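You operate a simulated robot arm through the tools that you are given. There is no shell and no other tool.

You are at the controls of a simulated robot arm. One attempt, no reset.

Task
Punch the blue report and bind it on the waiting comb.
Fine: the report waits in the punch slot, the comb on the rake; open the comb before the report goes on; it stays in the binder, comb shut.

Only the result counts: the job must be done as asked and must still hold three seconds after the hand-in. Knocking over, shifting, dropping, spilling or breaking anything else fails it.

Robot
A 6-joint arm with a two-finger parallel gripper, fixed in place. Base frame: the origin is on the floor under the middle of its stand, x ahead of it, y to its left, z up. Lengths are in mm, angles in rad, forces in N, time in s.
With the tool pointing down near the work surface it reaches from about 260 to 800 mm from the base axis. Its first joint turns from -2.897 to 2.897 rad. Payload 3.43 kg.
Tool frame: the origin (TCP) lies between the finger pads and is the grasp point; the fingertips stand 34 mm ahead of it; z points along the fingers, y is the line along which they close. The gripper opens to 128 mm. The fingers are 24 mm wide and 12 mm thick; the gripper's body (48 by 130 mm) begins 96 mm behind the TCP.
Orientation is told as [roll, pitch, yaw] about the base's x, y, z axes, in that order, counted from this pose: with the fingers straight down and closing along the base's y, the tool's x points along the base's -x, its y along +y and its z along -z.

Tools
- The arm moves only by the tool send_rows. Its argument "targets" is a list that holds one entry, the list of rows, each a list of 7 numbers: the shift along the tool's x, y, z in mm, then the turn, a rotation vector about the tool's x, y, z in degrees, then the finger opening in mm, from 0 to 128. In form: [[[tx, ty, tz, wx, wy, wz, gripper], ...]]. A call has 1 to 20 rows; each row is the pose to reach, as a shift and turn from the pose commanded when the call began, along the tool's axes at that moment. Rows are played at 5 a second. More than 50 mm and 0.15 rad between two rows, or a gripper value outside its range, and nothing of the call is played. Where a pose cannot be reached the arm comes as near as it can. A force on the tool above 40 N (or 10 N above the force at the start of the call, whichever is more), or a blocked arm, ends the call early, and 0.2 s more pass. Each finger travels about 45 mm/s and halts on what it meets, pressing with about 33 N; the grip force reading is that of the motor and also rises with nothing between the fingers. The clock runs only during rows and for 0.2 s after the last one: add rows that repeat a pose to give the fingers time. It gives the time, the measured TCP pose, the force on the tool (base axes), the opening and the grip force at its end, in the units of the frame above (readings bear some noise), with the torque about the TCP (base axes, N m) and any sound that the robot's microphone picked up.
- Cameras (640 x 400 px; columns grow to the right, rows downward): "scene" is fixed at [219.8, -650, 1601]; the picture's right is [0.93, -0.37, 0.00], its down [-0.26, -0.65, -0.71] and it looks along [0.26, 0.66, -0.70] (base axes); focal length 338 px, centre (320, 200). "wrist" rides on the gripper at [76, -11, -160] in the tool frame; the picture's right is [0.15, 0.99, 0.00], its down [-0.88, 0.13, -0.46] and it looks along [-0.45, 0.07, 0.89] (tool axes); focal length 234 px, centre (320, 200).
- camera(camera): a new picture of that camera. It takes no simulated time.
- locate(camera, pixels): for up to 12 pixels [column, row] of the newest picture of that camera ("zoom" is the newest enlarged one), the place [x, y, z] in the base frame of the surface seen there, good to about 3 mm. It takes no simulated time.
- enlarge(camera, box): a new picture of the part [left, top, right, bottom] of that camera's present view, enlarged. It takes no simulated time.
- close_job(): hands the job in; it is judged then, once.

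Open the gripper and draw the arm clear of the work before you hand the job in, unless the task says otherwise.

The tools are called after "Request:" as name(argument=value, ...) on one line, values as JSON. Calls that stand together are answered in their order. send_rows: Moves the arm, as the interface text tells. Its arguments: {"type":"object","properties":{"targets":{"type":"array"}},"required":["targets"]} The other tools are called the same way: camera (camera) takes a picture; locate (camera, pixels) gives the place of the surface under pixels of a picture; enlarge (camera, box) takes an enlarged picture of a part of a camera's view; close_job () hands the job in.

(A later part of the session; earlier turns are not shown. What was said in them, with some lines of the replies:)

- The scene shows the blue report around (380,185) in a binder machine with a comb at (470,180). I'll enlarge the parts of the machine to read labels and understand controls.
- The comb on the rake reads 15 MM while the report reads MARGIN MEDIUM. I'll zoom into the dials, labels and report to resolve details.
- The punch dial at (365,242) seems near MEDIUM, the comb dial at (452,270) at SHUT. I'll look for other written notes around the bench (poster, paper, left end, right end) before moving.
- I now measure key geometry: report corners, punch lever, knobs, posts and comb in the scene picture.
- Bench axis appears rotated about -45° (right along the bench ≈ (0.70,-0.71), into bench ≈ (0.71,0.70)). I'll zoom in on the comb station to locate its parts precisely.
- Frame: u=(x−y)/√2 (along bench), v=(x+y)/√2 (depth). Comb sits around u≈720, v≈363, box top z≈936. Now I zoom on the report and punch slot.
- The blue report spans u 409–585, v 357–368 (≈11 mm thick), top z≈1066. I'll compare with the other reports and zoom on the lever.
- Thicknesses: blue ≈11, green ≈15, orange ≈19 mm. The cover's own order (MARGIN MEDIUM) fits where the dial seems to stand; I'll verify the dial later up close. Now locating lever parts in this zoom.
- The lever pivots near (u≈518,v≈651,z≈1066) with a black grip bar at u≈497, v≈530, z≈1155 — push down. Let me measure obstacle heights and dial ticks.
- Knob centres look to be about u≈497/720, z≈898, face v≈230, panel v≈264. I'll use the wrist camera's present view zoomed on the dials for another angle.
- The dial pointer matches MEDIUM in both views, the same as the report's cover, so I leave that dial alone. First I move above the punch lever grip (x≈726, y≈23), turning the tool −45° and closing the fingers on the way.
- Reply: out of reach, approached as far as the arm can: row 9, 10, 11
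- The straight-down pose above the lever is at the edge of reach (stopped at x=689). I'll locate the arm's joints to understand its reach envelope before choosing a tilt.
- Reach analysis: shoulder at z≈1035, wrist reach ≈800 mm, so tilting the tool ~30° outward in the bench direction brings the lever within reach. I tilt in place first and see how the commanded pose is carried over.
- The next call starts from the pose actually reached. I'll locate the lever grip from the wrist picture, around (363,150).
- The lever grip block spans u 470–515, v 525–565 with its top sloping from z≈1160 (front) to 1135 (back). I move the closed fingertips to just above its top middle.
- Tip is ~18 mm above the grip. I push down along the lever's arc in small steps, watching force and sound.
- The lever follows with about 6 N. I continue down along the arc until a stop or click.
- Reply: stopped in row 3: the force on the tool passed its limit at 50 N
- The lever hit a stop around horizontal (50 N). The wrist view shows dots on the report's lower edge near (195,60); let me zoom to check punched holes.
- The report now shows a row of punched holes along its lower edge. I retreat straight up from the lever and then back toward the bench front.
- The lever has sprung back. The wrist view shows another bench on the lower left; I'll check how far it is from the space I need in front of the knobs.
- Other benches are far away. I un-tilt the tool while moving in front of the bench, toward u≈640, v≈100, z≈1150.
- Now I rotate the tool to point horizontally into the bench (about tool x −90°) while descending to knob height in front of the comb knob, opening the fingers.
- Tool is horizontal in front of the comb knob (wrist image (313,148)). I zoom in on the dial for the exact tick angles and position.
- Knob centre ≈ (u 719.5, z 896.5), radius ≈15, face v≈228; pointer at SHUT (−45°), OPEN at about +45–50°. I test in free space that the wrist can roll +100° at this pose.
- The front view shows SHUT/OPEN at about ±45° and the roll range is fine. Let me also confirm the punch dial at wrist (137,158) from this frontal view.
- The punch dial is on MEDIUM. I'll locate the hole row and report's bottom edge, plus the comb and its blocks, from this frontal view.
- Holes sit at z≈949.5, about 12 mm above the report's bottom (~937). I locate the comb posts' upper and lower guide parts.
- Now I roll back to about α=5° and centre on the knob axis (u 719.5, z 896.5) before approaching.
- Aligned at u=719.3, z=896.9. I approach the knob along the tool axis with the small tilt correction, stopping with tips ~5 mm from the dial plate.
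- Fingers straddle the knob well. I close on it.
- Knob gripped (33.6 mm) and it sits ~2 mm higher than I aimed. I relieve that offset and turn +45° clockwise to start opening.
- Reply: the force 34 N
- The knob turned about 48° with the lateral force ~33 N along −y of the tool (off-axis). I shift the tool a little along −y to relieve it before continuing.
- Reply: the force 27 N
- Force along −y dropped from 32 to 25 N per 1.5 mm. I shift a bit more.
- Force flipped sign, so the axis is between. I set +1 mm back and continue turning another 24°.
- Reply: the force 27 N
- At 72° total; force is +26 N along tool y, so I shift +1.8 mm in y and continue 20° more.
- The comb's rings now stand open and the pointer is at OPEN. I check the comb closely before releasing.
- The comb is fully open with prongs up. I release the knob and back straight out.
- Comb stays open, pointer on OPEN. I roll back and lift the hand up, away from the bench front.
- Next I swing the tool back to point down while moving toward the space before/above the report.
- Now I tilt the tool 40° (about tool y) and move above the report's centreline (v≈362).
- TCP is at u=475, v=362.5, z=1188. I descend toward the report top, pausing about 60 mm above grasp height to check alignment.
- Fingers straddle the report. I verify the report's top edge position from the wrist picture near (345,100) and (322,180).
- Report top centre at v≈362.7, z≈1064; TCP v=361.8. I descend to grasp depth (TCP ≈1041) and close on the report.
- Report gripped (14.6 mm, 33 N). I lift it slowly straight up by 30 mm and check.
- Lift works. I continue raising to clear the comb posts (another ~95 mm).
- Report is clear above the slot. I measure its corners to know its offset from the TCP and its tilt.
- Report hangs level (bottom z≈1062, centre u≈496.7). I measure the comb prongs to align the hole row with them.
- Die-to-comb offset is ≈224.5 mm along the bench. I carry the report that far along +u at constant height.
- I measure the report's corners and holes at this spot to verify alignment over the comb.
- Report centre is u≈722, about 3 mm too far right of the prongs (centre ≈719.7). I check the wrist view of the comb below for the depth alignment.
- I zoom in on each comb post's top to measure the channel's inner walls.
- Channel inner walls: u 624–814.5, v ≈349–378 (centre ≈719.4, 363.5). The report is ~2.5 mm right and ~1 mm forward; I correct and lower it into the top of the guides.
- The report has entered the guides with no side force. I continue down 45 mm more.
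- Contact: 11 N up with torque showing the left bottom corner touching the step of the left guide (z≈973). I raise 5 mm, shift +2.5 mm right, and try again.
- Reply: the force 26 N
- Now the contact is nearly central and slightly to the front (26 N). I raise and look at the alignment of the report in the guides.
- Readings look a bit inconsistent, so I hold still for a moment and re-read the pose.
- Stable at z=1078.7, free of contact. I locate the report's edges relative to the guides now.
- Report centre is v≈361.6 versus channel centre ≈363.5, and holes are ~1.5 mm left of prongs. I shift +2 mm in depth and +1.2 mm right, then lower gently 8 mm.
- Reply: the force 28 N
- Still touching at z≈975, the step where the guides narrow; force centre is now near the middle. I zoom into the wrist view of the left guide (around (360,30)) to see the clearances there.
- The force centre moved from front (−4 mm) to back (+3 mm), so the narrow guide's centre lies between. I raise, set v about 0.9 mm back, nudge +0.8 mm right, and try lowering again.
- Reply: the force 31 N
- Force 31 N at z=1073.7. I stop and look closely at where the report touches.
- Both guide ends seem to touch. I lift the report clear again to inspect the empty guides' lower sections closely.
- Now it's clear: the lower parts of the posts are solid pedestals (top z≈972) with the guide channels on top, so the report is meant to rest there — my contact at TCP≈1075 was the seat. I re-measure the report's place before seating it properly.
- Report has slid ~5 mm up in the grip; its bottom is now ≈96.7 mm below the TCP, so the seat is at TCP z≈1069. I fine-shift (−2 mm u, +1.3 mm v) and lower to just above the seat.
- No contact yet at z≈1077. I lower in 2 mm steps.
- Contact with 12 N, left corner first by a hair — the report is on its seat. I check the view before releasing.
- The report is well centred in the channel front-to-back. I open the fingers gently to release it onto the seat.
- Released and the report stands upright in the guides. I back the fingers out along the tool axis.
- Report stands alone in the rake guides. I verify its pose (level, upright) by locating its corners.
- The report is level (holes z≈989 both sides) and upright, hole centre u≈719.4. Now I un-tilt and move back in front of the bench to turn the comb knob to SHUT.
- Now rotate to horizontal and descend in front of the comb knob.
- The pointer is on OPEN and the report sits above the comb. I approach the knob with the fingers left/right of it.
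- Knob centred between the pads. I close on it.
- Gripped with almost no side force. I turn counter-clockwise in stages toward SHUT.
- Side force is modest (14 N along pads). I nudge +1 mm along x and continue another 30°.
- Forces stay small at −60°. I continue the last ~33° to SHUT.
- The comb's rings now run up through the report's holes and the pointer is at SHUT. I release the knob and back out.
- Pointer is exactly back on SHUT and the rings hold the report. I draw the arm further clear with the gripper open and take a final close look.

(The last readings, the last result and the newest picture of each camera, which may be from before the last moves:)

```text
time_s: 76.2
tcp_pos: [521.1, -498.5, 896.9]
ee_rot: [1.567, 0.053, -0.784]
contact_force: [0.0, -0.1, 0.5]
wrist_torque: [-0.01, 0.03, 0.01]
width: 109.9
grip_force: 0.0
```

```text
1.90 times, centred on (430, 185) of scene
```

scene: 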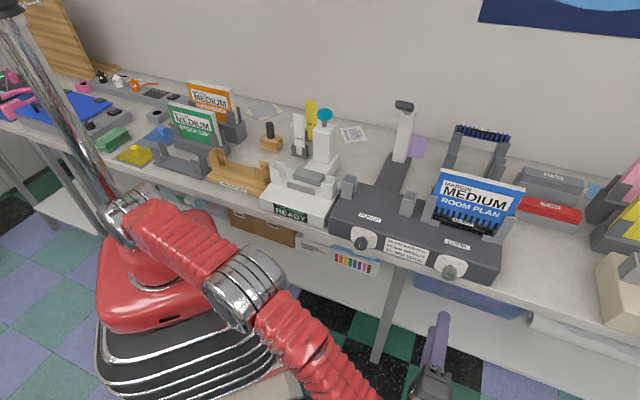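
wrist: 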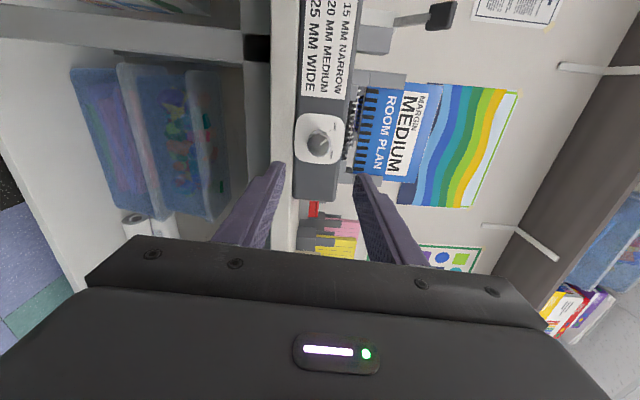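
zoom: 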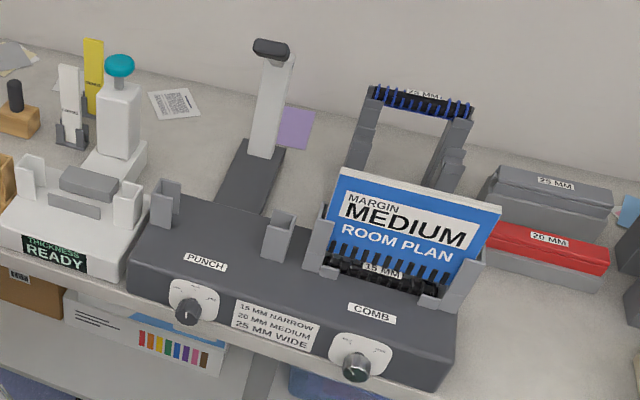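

The report is punched and all eleven rings pass through its holes. The comb dial reads SHUT, nothing else has moved, and the arm is clear with the gripper open, so I hand the job in.

Request:
close_job()

```text
The job is handed in.
```

I punched the blue report, bound it on the waiting 15 mm comb and handed the job in. The report stays in the binder with the comb shut. The verdict hasn't come back to me.

- **Result:** in the last pictures all eleven rings pass through the holes and the comb dial points to SHUT. The report stands upright and level, nothing else looks moved, and the arm is clear with the gripper open.
- **Punch margin:** I left the punch dial on MEDIUM, because the report's cover says "MARGIN MEDIUM". The plate on the machine pairs a 15 mm comb with NARROW, so the two labels disagree. I followed the cover. If the plate was meant to decide, the margin is wrong.
- **Seating the report:** I pressed it against the comb station's guides a few times before I saw that the pedestals there are its seat. It slid about 5 mm in the grip, and I saw no damage.
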